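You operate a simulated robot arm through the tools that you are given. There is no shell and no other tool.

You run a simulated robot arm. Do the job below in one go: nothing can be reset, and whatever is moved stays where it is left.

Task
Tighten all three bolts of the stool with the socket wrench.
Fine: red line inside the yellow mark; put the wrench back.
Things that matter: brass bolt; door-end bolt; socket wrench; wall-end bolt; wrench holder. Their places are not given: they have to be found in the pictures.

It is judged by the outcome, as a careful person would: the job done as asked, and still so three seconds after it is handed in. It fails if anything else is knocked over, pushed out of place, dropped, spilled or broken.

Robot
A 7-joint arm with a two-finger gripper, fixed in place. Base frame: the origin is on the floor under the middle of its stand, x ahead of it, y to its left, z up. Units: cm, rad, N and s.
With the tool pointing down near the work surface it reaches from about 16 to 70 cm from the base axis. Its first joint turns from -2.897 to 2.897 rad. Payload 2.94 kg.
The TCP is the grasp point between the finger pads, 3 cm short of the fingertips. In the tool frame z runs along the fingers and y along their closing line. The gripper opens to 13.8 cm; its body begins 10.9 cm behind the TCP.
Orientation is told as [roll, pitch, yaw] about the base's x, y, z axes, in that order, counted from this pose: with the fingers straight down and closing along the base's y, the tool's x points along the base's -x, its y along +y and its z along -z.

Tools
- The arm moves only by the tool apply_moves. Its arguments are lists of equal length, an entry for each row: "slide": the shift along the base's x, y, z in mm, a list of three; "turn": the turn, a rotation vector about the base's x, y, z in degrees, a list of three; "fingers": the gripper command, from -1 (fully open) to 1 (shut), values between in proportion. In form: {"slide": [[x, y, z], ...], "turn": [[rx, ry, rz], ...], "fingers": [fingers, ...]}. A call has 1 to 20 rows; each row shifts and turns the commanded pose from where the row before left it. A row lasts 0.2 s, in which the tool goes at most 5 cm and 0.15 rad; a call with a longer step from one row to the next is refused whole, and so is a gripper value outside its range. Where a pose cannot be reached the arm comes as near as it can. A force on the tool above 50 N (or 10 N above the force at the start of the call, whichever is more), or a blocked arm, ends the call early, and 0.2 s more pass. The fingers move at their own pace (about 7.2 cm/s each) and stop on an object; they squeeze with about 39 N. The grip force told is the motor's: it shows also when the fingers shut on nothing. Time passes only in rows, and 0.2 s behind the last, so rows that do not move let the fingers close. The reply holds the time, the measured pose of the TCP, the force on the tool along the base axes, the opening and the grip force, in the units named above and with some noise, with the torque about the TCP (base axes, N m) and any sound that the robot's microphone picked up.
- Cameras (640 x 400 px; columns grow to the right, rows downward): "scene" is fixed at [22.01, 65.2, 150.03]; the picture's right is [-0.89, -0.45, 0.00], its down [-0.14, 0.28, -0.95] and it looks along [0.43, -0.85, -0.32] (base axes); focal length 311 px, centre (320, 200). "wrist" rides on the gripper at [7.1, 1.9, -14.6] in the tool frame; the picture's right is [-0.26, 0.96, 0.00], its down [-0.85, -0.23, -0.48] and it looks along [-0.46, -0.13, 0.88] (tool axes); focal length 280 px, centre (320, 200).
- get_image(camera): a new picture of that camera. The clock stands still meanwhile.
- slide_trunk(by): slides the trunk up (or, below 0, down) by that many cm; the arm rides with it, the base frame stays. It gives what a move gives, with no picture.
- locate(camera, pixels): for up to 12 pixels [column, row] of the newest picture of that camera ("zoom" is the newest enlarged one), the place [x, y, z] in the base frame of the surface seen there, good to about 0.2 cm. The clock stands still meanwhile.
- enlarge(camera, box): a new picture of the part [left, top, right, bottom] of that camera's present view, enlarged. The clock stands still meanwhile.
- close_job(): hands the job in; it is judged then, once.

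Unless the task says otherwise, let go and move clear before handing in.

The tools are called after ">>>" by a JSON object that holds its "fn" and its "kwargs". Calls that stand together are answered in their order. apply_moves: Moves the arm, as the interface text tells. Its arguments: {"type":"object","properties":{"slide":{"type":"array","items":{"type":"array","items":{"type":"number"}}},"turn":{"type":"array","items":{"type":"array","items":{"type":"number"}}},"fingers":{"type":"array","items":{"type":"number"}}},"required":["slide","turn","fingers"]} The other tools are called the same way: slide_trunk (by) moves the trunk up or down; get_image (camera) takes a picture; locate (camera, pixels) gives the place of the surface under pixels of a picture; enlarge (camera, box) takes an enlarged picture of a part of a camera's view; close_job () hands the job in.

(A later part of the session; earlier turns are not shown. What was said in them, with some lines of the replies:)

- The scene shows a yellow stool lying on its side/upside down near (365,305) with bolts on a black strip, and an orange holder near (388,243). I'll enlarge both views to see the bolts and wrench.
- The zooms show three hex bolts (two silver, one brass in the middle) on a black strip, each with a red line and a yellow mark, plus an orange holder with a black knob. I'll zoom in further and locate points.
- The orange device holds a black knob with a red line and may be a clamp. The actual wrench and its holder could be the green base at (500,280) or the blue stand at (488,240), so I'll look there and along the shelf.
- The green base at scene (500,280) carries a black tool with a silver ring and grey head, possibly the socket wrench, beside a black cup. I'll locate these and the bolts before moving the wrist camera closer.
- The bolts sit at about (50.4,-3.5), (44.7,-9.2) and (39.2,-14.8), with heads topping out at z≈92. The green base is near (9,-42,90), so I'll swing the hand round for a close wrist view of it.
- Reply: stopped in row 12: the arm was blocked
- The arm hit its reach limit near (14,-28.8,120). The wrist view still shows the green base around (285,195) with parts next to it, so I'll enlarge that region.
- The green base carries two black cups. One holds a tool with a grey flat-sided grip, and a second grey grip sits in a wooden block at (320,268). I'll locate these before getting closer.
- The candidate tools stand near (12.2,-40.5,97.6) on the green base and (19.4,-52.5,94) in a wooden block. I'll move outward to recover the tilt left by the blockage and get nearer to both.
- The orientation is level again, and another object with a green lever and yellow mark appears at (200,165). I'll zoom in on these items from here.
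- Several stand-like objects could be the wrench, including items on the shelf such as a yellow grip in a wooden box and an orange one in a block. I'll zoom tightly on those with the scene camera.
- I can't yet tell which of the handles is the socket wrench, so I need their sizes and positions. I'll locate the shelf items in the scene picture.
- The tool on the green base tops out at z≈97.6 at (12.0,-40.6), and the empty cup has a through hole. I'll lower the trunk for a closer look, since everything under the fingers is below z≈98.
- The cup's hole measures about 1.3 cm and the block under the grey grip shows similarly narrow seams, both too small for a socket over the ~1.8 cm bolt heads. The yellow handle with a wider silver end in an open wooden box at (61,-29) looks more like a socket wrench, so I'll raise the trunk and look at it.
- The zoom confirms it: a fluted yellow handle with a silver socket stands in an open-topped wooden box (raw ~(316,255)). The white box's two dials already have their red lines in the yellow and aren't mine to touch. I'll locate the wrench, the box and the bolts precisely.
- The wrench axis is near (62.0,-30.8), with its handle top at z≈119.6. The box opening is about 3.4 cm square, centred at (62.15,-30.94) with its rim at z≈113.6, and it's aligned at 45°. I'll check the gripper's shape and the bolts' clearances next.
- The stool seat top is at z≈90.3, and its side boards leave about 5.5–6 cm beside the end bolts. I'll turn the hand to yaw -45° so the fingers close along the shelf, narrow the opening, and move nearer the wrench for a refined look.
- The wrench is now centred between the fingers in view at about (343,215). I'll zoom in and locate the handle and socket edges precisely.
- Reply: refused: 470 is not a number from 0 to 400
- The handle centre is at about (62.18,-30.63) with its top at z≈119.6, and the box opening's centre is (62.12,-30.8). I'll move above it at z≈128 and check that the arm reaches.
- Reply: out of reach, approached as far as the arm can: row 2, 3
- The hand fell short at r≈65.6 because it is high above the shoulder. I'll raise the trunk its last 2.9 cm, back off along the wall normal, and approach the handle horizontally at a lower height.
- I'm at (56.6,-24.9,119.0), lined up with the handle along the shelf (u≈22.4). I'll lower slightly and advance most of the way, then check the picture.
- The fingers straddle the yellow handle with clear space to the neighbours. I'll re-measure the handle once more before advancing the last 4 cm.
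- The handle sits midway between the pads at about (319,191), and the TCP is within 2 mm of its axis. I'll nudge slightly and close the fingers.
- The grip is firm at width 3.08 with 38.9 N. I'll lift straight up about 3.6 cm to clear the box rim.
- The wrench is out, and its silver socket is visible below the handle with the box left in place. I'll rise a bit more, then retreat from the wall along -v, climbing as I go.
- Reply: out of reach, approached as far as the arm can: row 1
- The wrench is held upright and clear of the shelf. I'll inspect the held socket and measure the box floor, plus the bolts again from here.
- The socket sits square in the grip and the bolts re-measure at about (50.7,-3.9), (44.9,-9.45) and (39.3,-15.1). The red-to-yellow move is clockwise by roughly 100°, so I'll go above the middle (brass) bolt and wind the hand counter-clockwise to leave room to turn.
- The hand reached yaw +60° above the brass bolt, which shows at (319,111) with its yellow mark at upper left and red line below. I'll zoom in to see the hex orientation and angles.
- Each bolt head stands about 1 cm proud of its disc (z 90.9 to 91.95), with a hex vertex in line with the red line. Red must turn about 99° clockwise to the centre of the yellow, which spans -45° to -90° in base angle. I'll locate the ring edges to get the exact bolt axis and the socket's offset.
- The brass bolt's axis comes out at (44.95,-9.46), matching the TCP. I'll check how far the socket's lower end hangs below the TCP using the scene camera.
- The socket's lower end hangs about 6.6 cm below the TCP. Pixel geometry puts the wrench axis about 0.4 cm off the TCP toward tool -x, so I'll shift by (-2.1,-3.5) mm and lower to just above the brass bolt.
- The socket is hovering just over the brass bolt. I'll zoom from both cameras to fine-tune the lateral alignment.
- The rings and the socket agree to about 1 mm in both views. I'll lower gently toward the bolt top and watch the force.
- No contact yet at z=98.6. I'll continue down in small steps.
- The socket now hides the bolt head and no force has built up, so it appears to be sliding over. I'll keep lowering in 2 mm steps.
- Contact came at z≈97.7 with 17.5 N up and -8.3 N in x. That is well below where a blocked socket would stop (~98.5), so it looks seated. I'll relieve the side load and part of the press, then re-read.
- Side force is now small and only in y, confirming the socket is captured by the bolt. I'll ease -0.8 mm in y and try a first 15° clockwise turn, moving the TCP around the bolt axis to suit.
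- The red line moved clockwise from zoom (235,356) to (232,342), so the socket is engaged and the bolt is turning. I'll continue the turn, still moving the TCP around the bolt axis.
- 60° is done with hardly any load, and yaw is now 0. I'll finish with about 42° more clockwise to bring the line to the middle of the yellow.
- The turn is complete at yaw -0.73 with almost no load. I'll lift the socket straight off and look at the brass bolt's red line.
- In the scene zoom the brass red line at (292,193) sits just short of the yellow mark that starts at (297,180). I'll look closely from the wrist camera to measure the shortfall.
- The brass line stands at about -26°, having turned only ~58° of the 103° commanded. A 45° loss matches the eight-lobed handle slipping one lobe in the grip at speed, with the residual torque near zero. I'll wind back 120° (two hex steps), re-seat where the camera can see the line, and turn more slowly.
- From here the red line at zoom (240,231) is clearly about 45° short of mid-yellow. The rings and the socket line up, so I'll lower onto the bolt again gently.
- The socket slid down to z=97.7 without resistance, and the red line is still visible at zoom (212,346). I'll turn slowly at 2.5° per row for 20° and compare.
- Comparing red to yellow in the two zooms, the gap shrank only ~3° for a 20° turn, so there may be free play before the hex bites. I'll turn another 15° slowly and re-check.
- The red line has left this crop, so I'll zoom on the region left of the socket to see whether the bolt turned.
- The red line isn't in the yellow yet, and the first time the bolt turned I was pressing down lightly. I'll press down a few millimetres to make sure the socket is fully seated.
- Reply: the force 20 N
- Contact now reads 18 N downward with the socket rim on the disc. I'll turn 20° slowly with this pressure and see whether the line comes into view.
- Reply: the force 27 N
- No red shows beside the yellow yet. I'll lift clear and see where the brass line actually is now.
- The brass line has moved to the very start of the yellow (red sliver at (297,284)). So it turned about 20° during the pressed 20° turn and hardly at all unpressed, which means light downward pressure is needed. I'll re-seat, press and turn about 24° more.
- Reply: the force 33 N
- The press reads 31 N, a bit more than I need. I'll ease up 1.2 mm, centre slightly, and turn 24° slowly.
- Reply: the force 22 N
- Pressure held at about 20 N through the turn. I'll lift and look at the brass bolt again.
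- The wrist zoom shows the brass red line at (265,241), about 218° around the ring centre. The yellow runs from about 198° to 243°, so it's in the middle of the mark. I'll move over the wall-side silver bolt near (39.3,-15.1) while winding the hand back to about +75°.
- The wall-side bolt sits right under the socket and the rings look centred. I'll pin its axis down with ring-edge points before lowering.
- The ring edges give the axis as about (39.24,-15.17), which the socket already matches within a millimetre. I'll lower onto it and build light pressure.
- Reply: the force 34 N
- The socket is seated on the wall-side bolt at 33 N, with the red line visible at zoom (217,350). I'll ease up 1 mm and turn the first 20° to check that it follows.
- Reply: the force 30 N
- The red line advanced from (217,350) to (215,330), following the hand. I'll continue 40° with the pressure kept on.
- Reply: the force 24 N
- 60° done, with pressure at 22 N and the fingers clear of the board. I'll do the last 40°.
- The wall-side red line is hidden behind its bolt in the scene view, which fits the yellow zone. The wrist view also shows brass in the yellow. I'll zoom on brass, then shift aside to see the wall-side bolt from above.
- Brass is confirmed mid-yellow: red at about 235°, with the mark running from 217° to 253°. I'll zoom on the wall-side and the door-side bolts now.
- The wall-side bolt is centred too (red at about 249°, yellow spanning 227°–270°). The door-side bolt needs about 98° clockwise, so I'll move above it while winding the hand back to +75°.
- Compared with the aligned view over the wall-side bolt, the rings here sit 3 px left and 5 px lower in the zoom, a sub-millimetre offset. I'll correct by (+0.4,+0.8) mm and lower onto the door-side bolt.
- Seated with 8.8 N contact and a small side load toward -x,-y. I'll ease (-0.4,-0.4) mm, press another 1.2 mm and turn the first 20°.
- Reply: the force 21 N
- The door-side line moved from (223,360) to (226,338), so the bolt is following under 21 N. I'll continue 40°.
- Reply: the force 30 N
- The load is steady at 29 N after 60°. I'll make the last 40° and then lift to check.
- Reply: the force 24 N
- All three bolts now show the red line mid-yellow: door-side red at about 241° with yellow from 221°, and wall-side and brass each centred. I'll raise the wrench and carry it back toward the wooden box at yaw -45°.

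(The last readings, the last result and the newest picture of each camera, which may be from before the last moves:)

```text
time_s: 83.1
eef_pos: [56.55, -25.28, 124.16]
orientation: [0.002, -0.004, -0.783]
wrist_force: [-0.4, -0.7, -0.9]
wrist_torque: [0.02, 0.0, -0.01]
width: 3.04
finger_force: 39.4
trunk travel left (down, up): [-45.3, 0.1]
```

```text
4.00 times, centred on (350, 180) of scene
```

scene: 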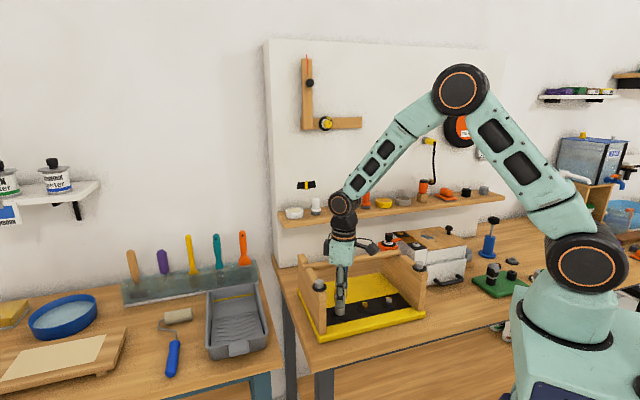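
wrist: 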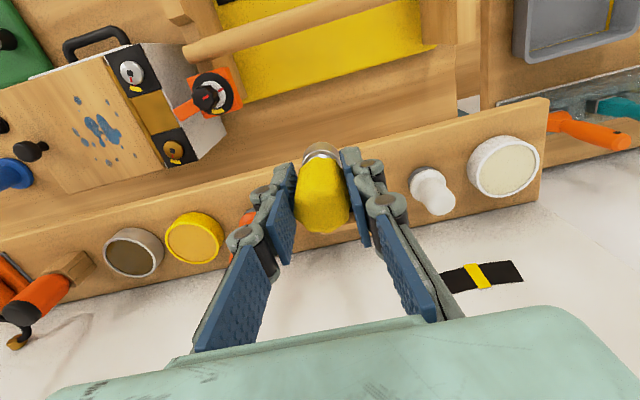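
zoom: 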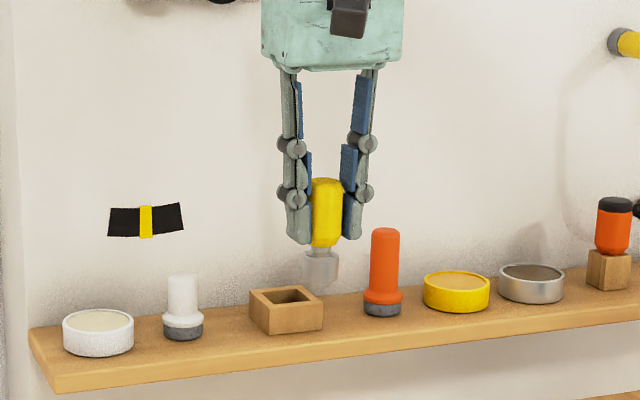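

The box is empty and undisturbed. I'll advance toward it along the wall normal at about z=121.5, stopping just short to check alignment.

>>> {"fn": "apply_moves", "kwargs": {"slide": [[14.8, -14.2, -9], [14.8, -14.2, -9], [14.8, -14.2, -8], [0, 0, 0], [0, 0, 0]], "turn": [[0, 0, 0], [0, 0, 0], [0, 0, 0], [0, 0, 0], [0, 0, 0]], "fingers": [1, 1, 1, 1, 1]}}

>>> {"fn": "get_image", "kwargs": {"camera": "wrist"}}

>>> {"fn": "enlarge", "kwargs": {"camera": "wrist", "box": [270, 110, 390, 250]}}

>>> {"fn": "enlarge", "kwargs": {"camera": "scene", "box": [320, 170, 380, 220]}}

```text
time_s: 84.3
eef_pos: [61.02, -29.31, 121.52]
orientation: [0.001, -0.004, -0.784]
wrist_force: [-0.6, 0.1, -1.1]
wrist_torque: [-0.01, 0.0, 0.02]
width: 3.09
finger_force: 38.9
trunk travel left (down, up): [-45.3, 0.1]
```

```text
taken
```

wrist: 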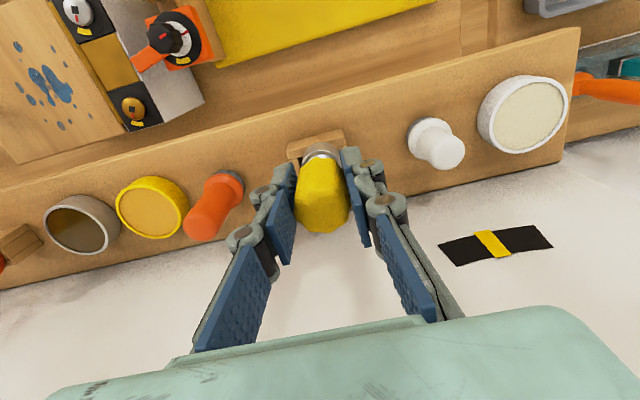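

```text
2.86 times, centred on (330, 180) of wrist
```

zoom: 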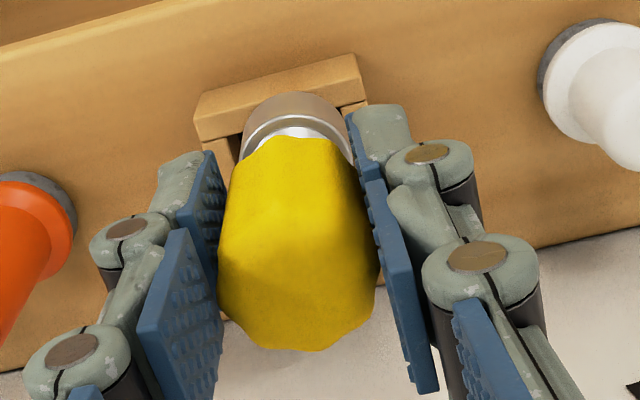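

```text
8.00 times, centred on (350, 195) of scene
```

zoom: 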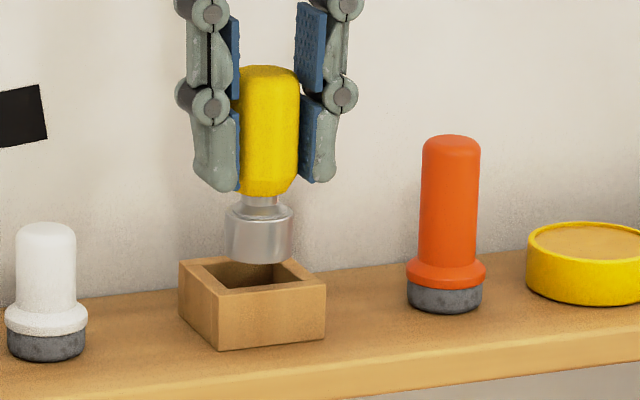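

Clear of the rim with no contact. The reading puts me 1.75 cm short along the wall normal and 0.17 cm too far along the shelf, so I'll step in and compare with the picture I took just after lifting out.

>>> {"fn": "apply_moves", "kwargs": {"slide": [[5.6, -6.8, 0], [5.6, -6.8, 0], [0, 0, 0], [0, 0, 0]], "turn": [[0, 0, 0], [0, 0, 0], [0, 0, 0], [0, 0, 0]], "fingers": [1, 1, 1, 1]}}

>>> {"fn": "get_image", "kwargs": {"camera": "wrist"}}

>>> {"fn": "enlarge", "kwargs": {"camera": "wrist", "box": [270, 90, 370, 170]}}

>>> {"fn": "enlarge", "kwargs": {"camera": "scene", "box": [325, 180, 365, 220]}}

```text
time_s: 85.3
eef_pos: [61.91, -30.77, 121.34]
orientation: [0.002, -0.002, -0.784]
wrist_force: [0.7, 0.3, -0.3]
wrist_torque: [-0.03, -0.01, 0.01]
width: 3.05
finger_force: 39.3
trunk travel left (down, up): [-45.3, 0.1]
```

```text
taken
```

wrist: 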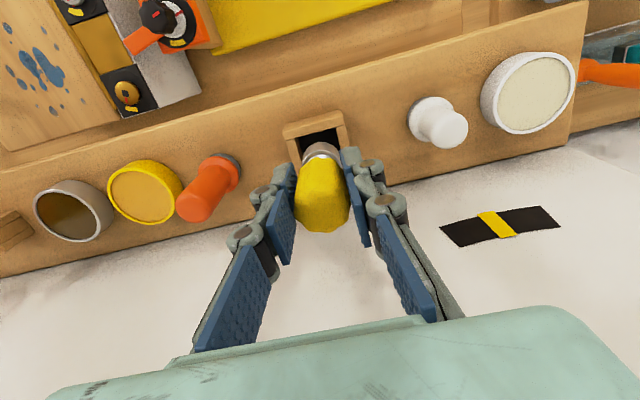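

```text
5.00 times, centred on (320, 130) of wrist
```

zoom: 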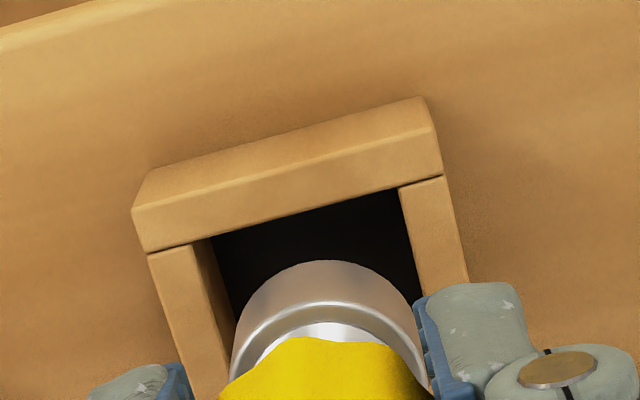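

```text
10.00 times, centred on (345, 200) of scene
```

zoom: 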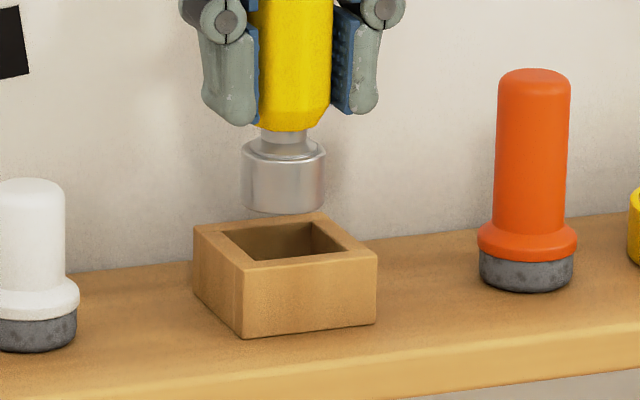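

The socket column lines up with the box opening in the scene zoom (both ≈283). The wrist view says to come back about 0.18 cm from the wall, so I'll correct that and lower halfway, watching for contact.

>>> {"fn": "apply_moves", "kwargs": {"slide": [[-1.1, 1.5, 0], [0, 0, -4], [0, 0, -4], [0, 0, -4], [0, 0, -3], [0, 0, 0]], "turn": [[0, 0, 0], [0, 0, 0], [0, 0, 0], [0, 0, 0], [0, 0, 0], [0, 0, 0]], "fingers": [1, 1, 1, 1, 1, 1]}}

>>> {"fn": "enlarge", "kwargs": {"camera": "wrist", "box": [270, 90, 370, 170]}}

>>> {"fn": "enlarge", "kwargs": {"camera": "scene", "box": [325, 180, 365, 220]}}

```text
time_s: 86.7
eef_pos: [61.89, -30.42, 119.72]
orientation: [0.001, -0.004, -0.783]
wrist_force: [0.0, -0.6, -1.2]
wrist_torque: [0.02, -0.01, -0.02]
width: 3.06
finger_force: 38.8
trunk travel left (down, up): [-45.3, 0.1]
```

```text
5.00 times, centred on (320, 130) of wrist
```

zoom: 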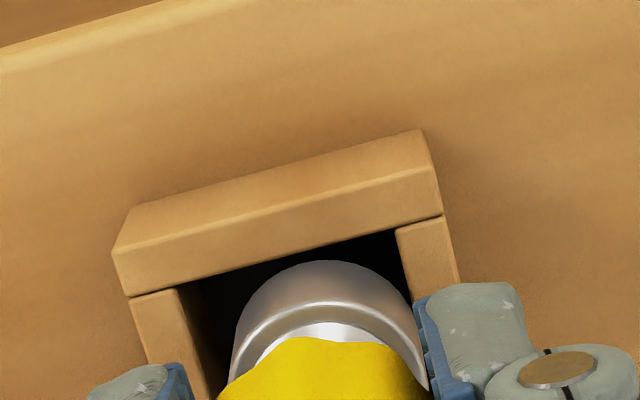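

```text
10.00 times, centred on (345, 200) of scene
```

zoom: 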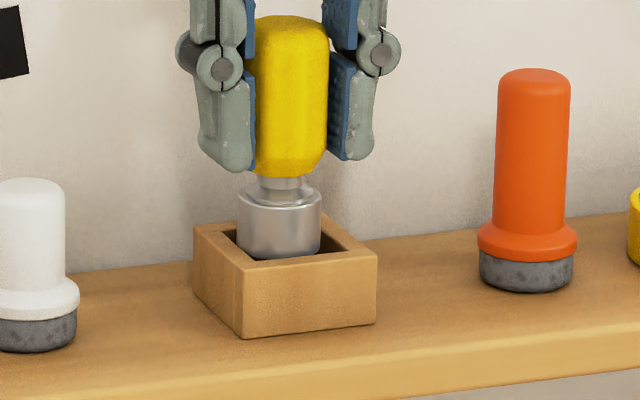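

The socket's lower edge is just inside the rim, but both views show it about 0.2 cm toward the right side of the opening. I'll shift (-1.4,-1.3) mm and finish lowering gently to the floor.

>>> {"fn": "apply_moves", "kwargs": {"slide": [[-0.7, -0.7, 0], [-0.7, -0.6, 0], [0, 0, -4], [0, 0, -4], [0, 0, -3], [0, 0, -2], [0, 0, 0]], "turn": [[0, 0, 0], [0, 0, 0], [0, 0, 0], [0, 0, 0], [0, 0, 0], [0, 0, 0], [0, 0, 0]], "fingers": [1, 1, 1, 1, 1, 1, 1]}}

>>> {"fn": "enlarge", "kwargs": {"camera": "wrist", "box": [270, 100, 370, 180]}}

>>> {"fn": "enlarge", "kwargs": {"camera": "scene", "box": [325, 180, 365, 220]}}

```text
time_s: 88.3
eef_pos: [61.67, -30.42, 118.44]
orientation: [0.002, -0.004, -0.784]
wrist_force: [0.3, 0.4, -1.3]
wrist_torque: [-0.01, 0.02, 0.01]
width: 3.08
finger_force: 39.0
trunk travel left (down, up): [-45.3, 0.1]
```

```text
5.00 times, centred on (320, 140) of wrist
```

zoom: 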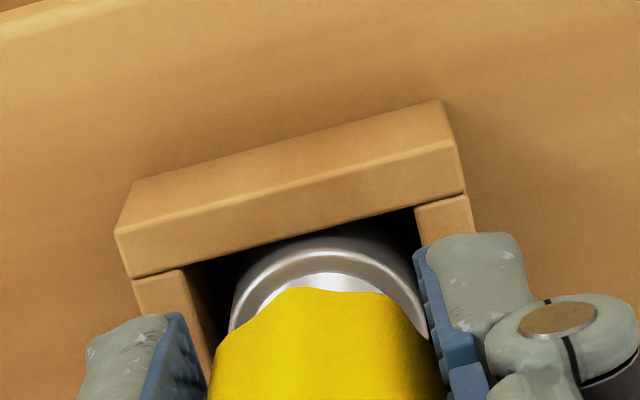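

```text
10.00 times, centred on (345, 200) of scene
```

zoom: 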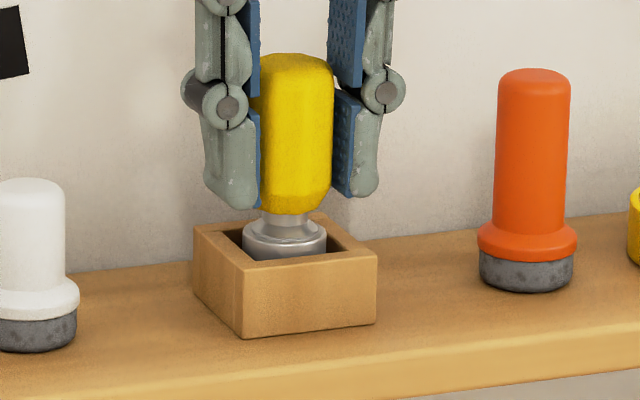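

The socket is well inside the opening and centred with no contact. I'll keep lowering in small steps until it rests on the box floor.

>>> {"fn": "apply_moves", "kwargs": {"slide": [[0, 0, -2], [0, 0, -2], [0, 0, -1.5], [0, 0, 0]], "turn": [[0, 0, 0], [0, 0, 0], [0, 0, 0], [0, 0, 0]], "fingers": [1, 1, 1, 1]}}

```text
time_s: 89.3
eef_pos: [61.6, -30.64, 117.92]
orientation: [0.003, -0.004, -0.784]
wrist_force: [0.2, 0.5, -0.6]
wrist_torque: [-0.02, -0.02, 0.02]
width: 3.07
finger_force: 38.9
trunk travel left (down, up): [-45.3, 0.1]
```

>>> {"fn": "apply_moves", "kwargs": {"slide": [[0, 0, -1.5], [0, 0, -1.5], [0, 0, 0]], "turn": [[0, 0, 0], [0, 0, 0], [0, 0, 0]], "fingers": [1, 1, 1]}}

>>> {"fn": "enlarge", "kwargs": {"camera": "scene", "box": [325, 180, 365, 220]}}

>>> {"fn": "enlarge", "kwargs": {"camera": "wrist", "box": [270, 100, 370, 180]}}

```text
time_s: 90.1
eef_pos: [61.75, -30.55, 117.88]
orientation: [0.003, -0.008, -0.784]
wrist_force: [2.8, -1.8, 10.7]
wrist_torque: [-0.09, -0.07, 0.0]
width: 3.07
finger_force: 39.2
trunk travel left (down, up): [-45.3, 0.1]
```

```text
10.00 times, centred on (345, 200) of scene
```

zoom: 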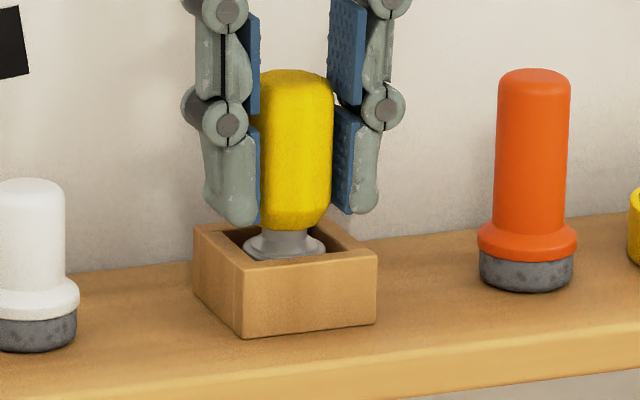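

```text
5.00 times, centred on (320, 140) of wrist
```

zoom: 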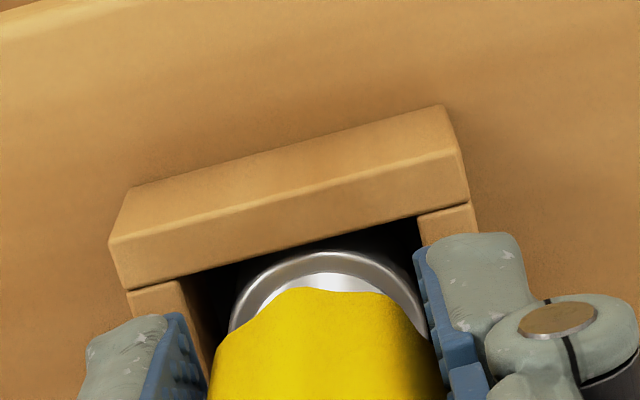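

The socket rests on the box floor at 10.7 N, and the box hasn't moved. I'll ease the pressure and open the fingers gradually to about 5.5 cm.

>>> {"fn": "apply_moves", "kwargs": {"slide": [[0, 0, 1], [0, 0, 0], [0, 0, 0], [0, 0, 0], [0, 0, 0], [0, 0, 0]], "turn": [[0, 0, 0], [0, 0, 0], [0, 0, 0], [0, 0, 0], [0, 0, 0], [0, 0, 0]], "fingers": [1, 0.5, 0.4, 0.3, 0.2, 0.2]}}

>>> {"fn": "get_image", "kwargs": {"camera": "wrist"}}

>>> {"fn": "enlarge", "kwargs": {"camera": "scene", "box": [305, 150, 405, 230]}}

```text
time_s: 91.5
eef_pos: [61.75, -30.49, 117.66]
orientation: [0.002, -0.004, -0.784]
wrist_force: [0.0, -0.2, 0.4]
wrist_torque: [-0.01, -0.01, 0.0]
width: 5.53
finger_force: 0.1
trunk travel left (down, up): [-45.3, 0.1]
```

```text
taken
```

wrist: 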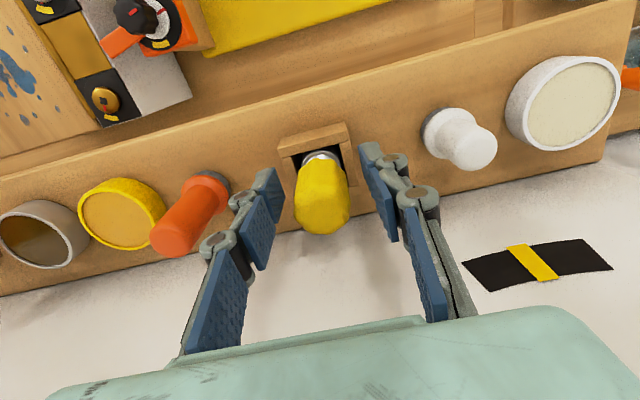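

```text
5.00 times, centred on (355, 190) of scene
```

zoom: 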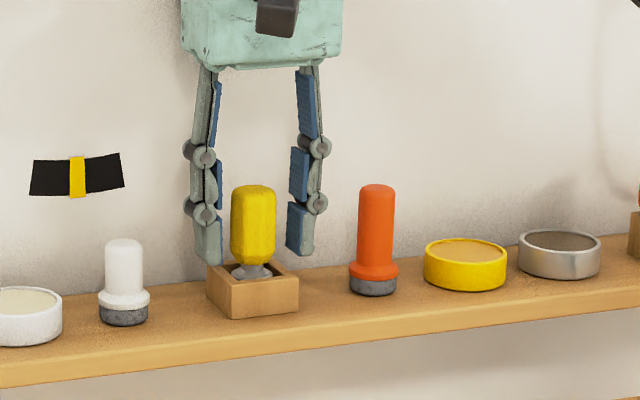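

The wrench stands upright in its box with the fingers clear. I'll back straight out from the wall, then rise.

>>> {"fn": "apply_moves", "kwargs": {"slide": [[-8, 8, 0], [-14, 14, 0], [-20, 20, 0], [-20, 20, 0], [-25, 25, 10], [-25, 25, 20], [0, 0, 30], [0, 0, 0], [0, 0, 0]], "turn": [[0, 0, 0], [0, 0, 0], [0, 0, 0], [0, 0, 0], [0, 0, 0], [0, 0, 0], [0, 0, 0], [0, 0, 0], [0, 0, 0]], "fingers": [0.2, 0.2, 0.2, 0.2, 0.2, 0.2, 0.2, 0.2, 0.2]}}

>>> {"fn": "get_image", "kwargs": {"camera": "wrist"}}

>>> {"fn": "get_image", "kwargs": {"camera": "scene"}}

```text
time_s: 93.5
eef_pos: [50.46, -19.25, 123.84]
orientation: [0.002, -0.003, -0.783]
wrist_force: [1.0, 0.3, -0.4]
wrist_torque: [-0.04, 0.01, 0.03]
width: 5.53
finger_force: 0.0
trunk travel left (down, up): [-45.3, 0.1]
```

```text
taken
```

wrist: 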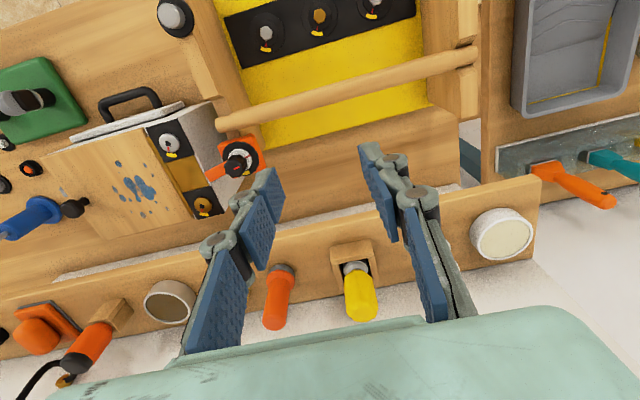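

```text
taken
```

scene: 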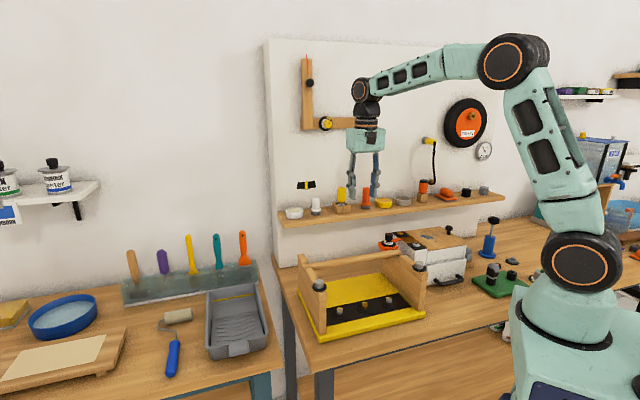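

The hand is clear at (50.5,-19.3,123.8) and the wrench stands in its box. I'll do a last zoom on the three bolts, the wrench box and the neighbouring items.

>>> {"fn": "enlarge", "kwargs": {"camera": "wrist", "box": [230, 0, 420, 70]}}

>>> {"fn": "enlarge", "kwargs": {"camera": "wrist", "box": [310, 230, 410, 330]}}

>>> {"fn": "enlarge", "kwargs": {"camera": "scene", "box": [280, 170, 520, 330]}}

>>> {"fn": "enlarge", "kwargs": {"camera": "scene", "box": [280, 175, 400, 225]}}

```text
3.37 times, centred on (325, 35) of wrist
```

zoom: 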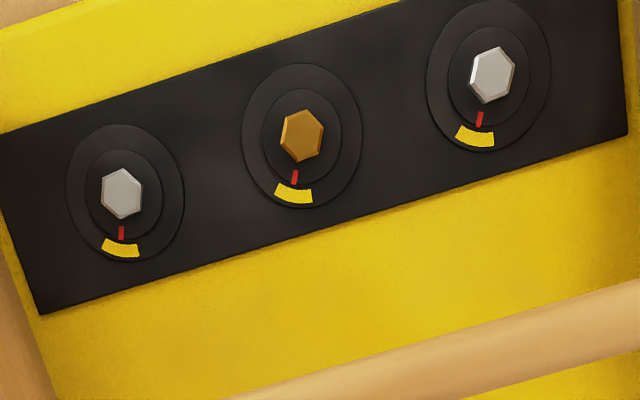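

```text
4.00 times, centred on (360, 280) of wrist
```

zoom: 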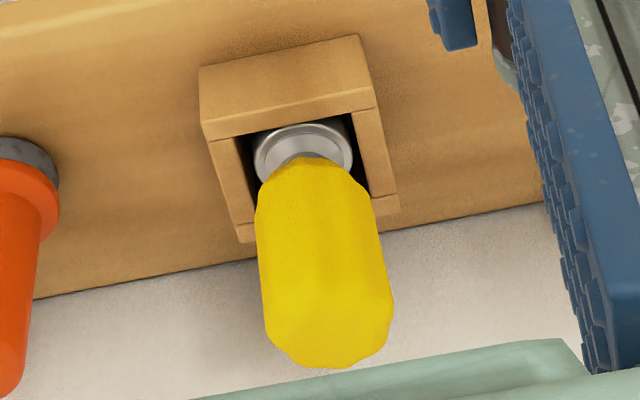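

```text
2.50 times, centred on (400, 250) of scene
```

zoom: 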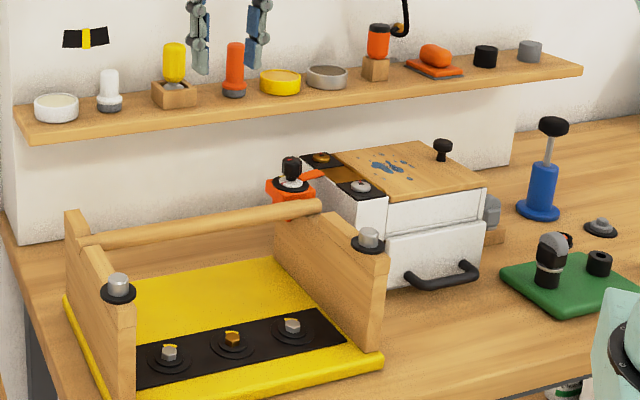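

```text
5.33 times, centred on (340, 200) of scene
```

zoom: 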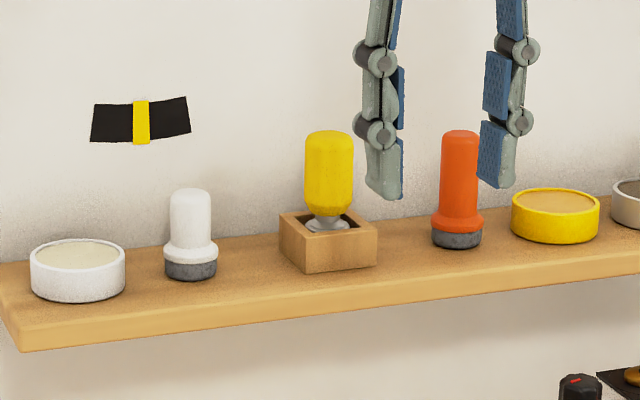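

In the final zoom all three red lines (at (121,232), (294,177) and (479,119)) sit in the middle of their yellow marks. The wrench is upright in its wooden box, nothing else has moved, and the hand is clear, so I'm handing the job in.

>>> {"fn": "close_job", "kwargs": {}}

```text
The job is handed in.
```

All three stool bolts are tightened. In the last close-up pictures each red line sits in the middle of its yellow mark. The socket wrench is back upright in its wooden box on the shelf, and the hand is clear.

- **Brass bolt:** it took three tries. On the first, the wrench turned further than the bolt did and left the red line short of the mark. Pressing down lightly on the wrench while turning fixed that.
- **Silver bolts (wall end and door end):** each was done in one press-and-turn of about 100° clockwise.
- **Everything else:** nothing else looked moved in the final pictures, including the shelf items beside the wrench box and the white box's two dials.
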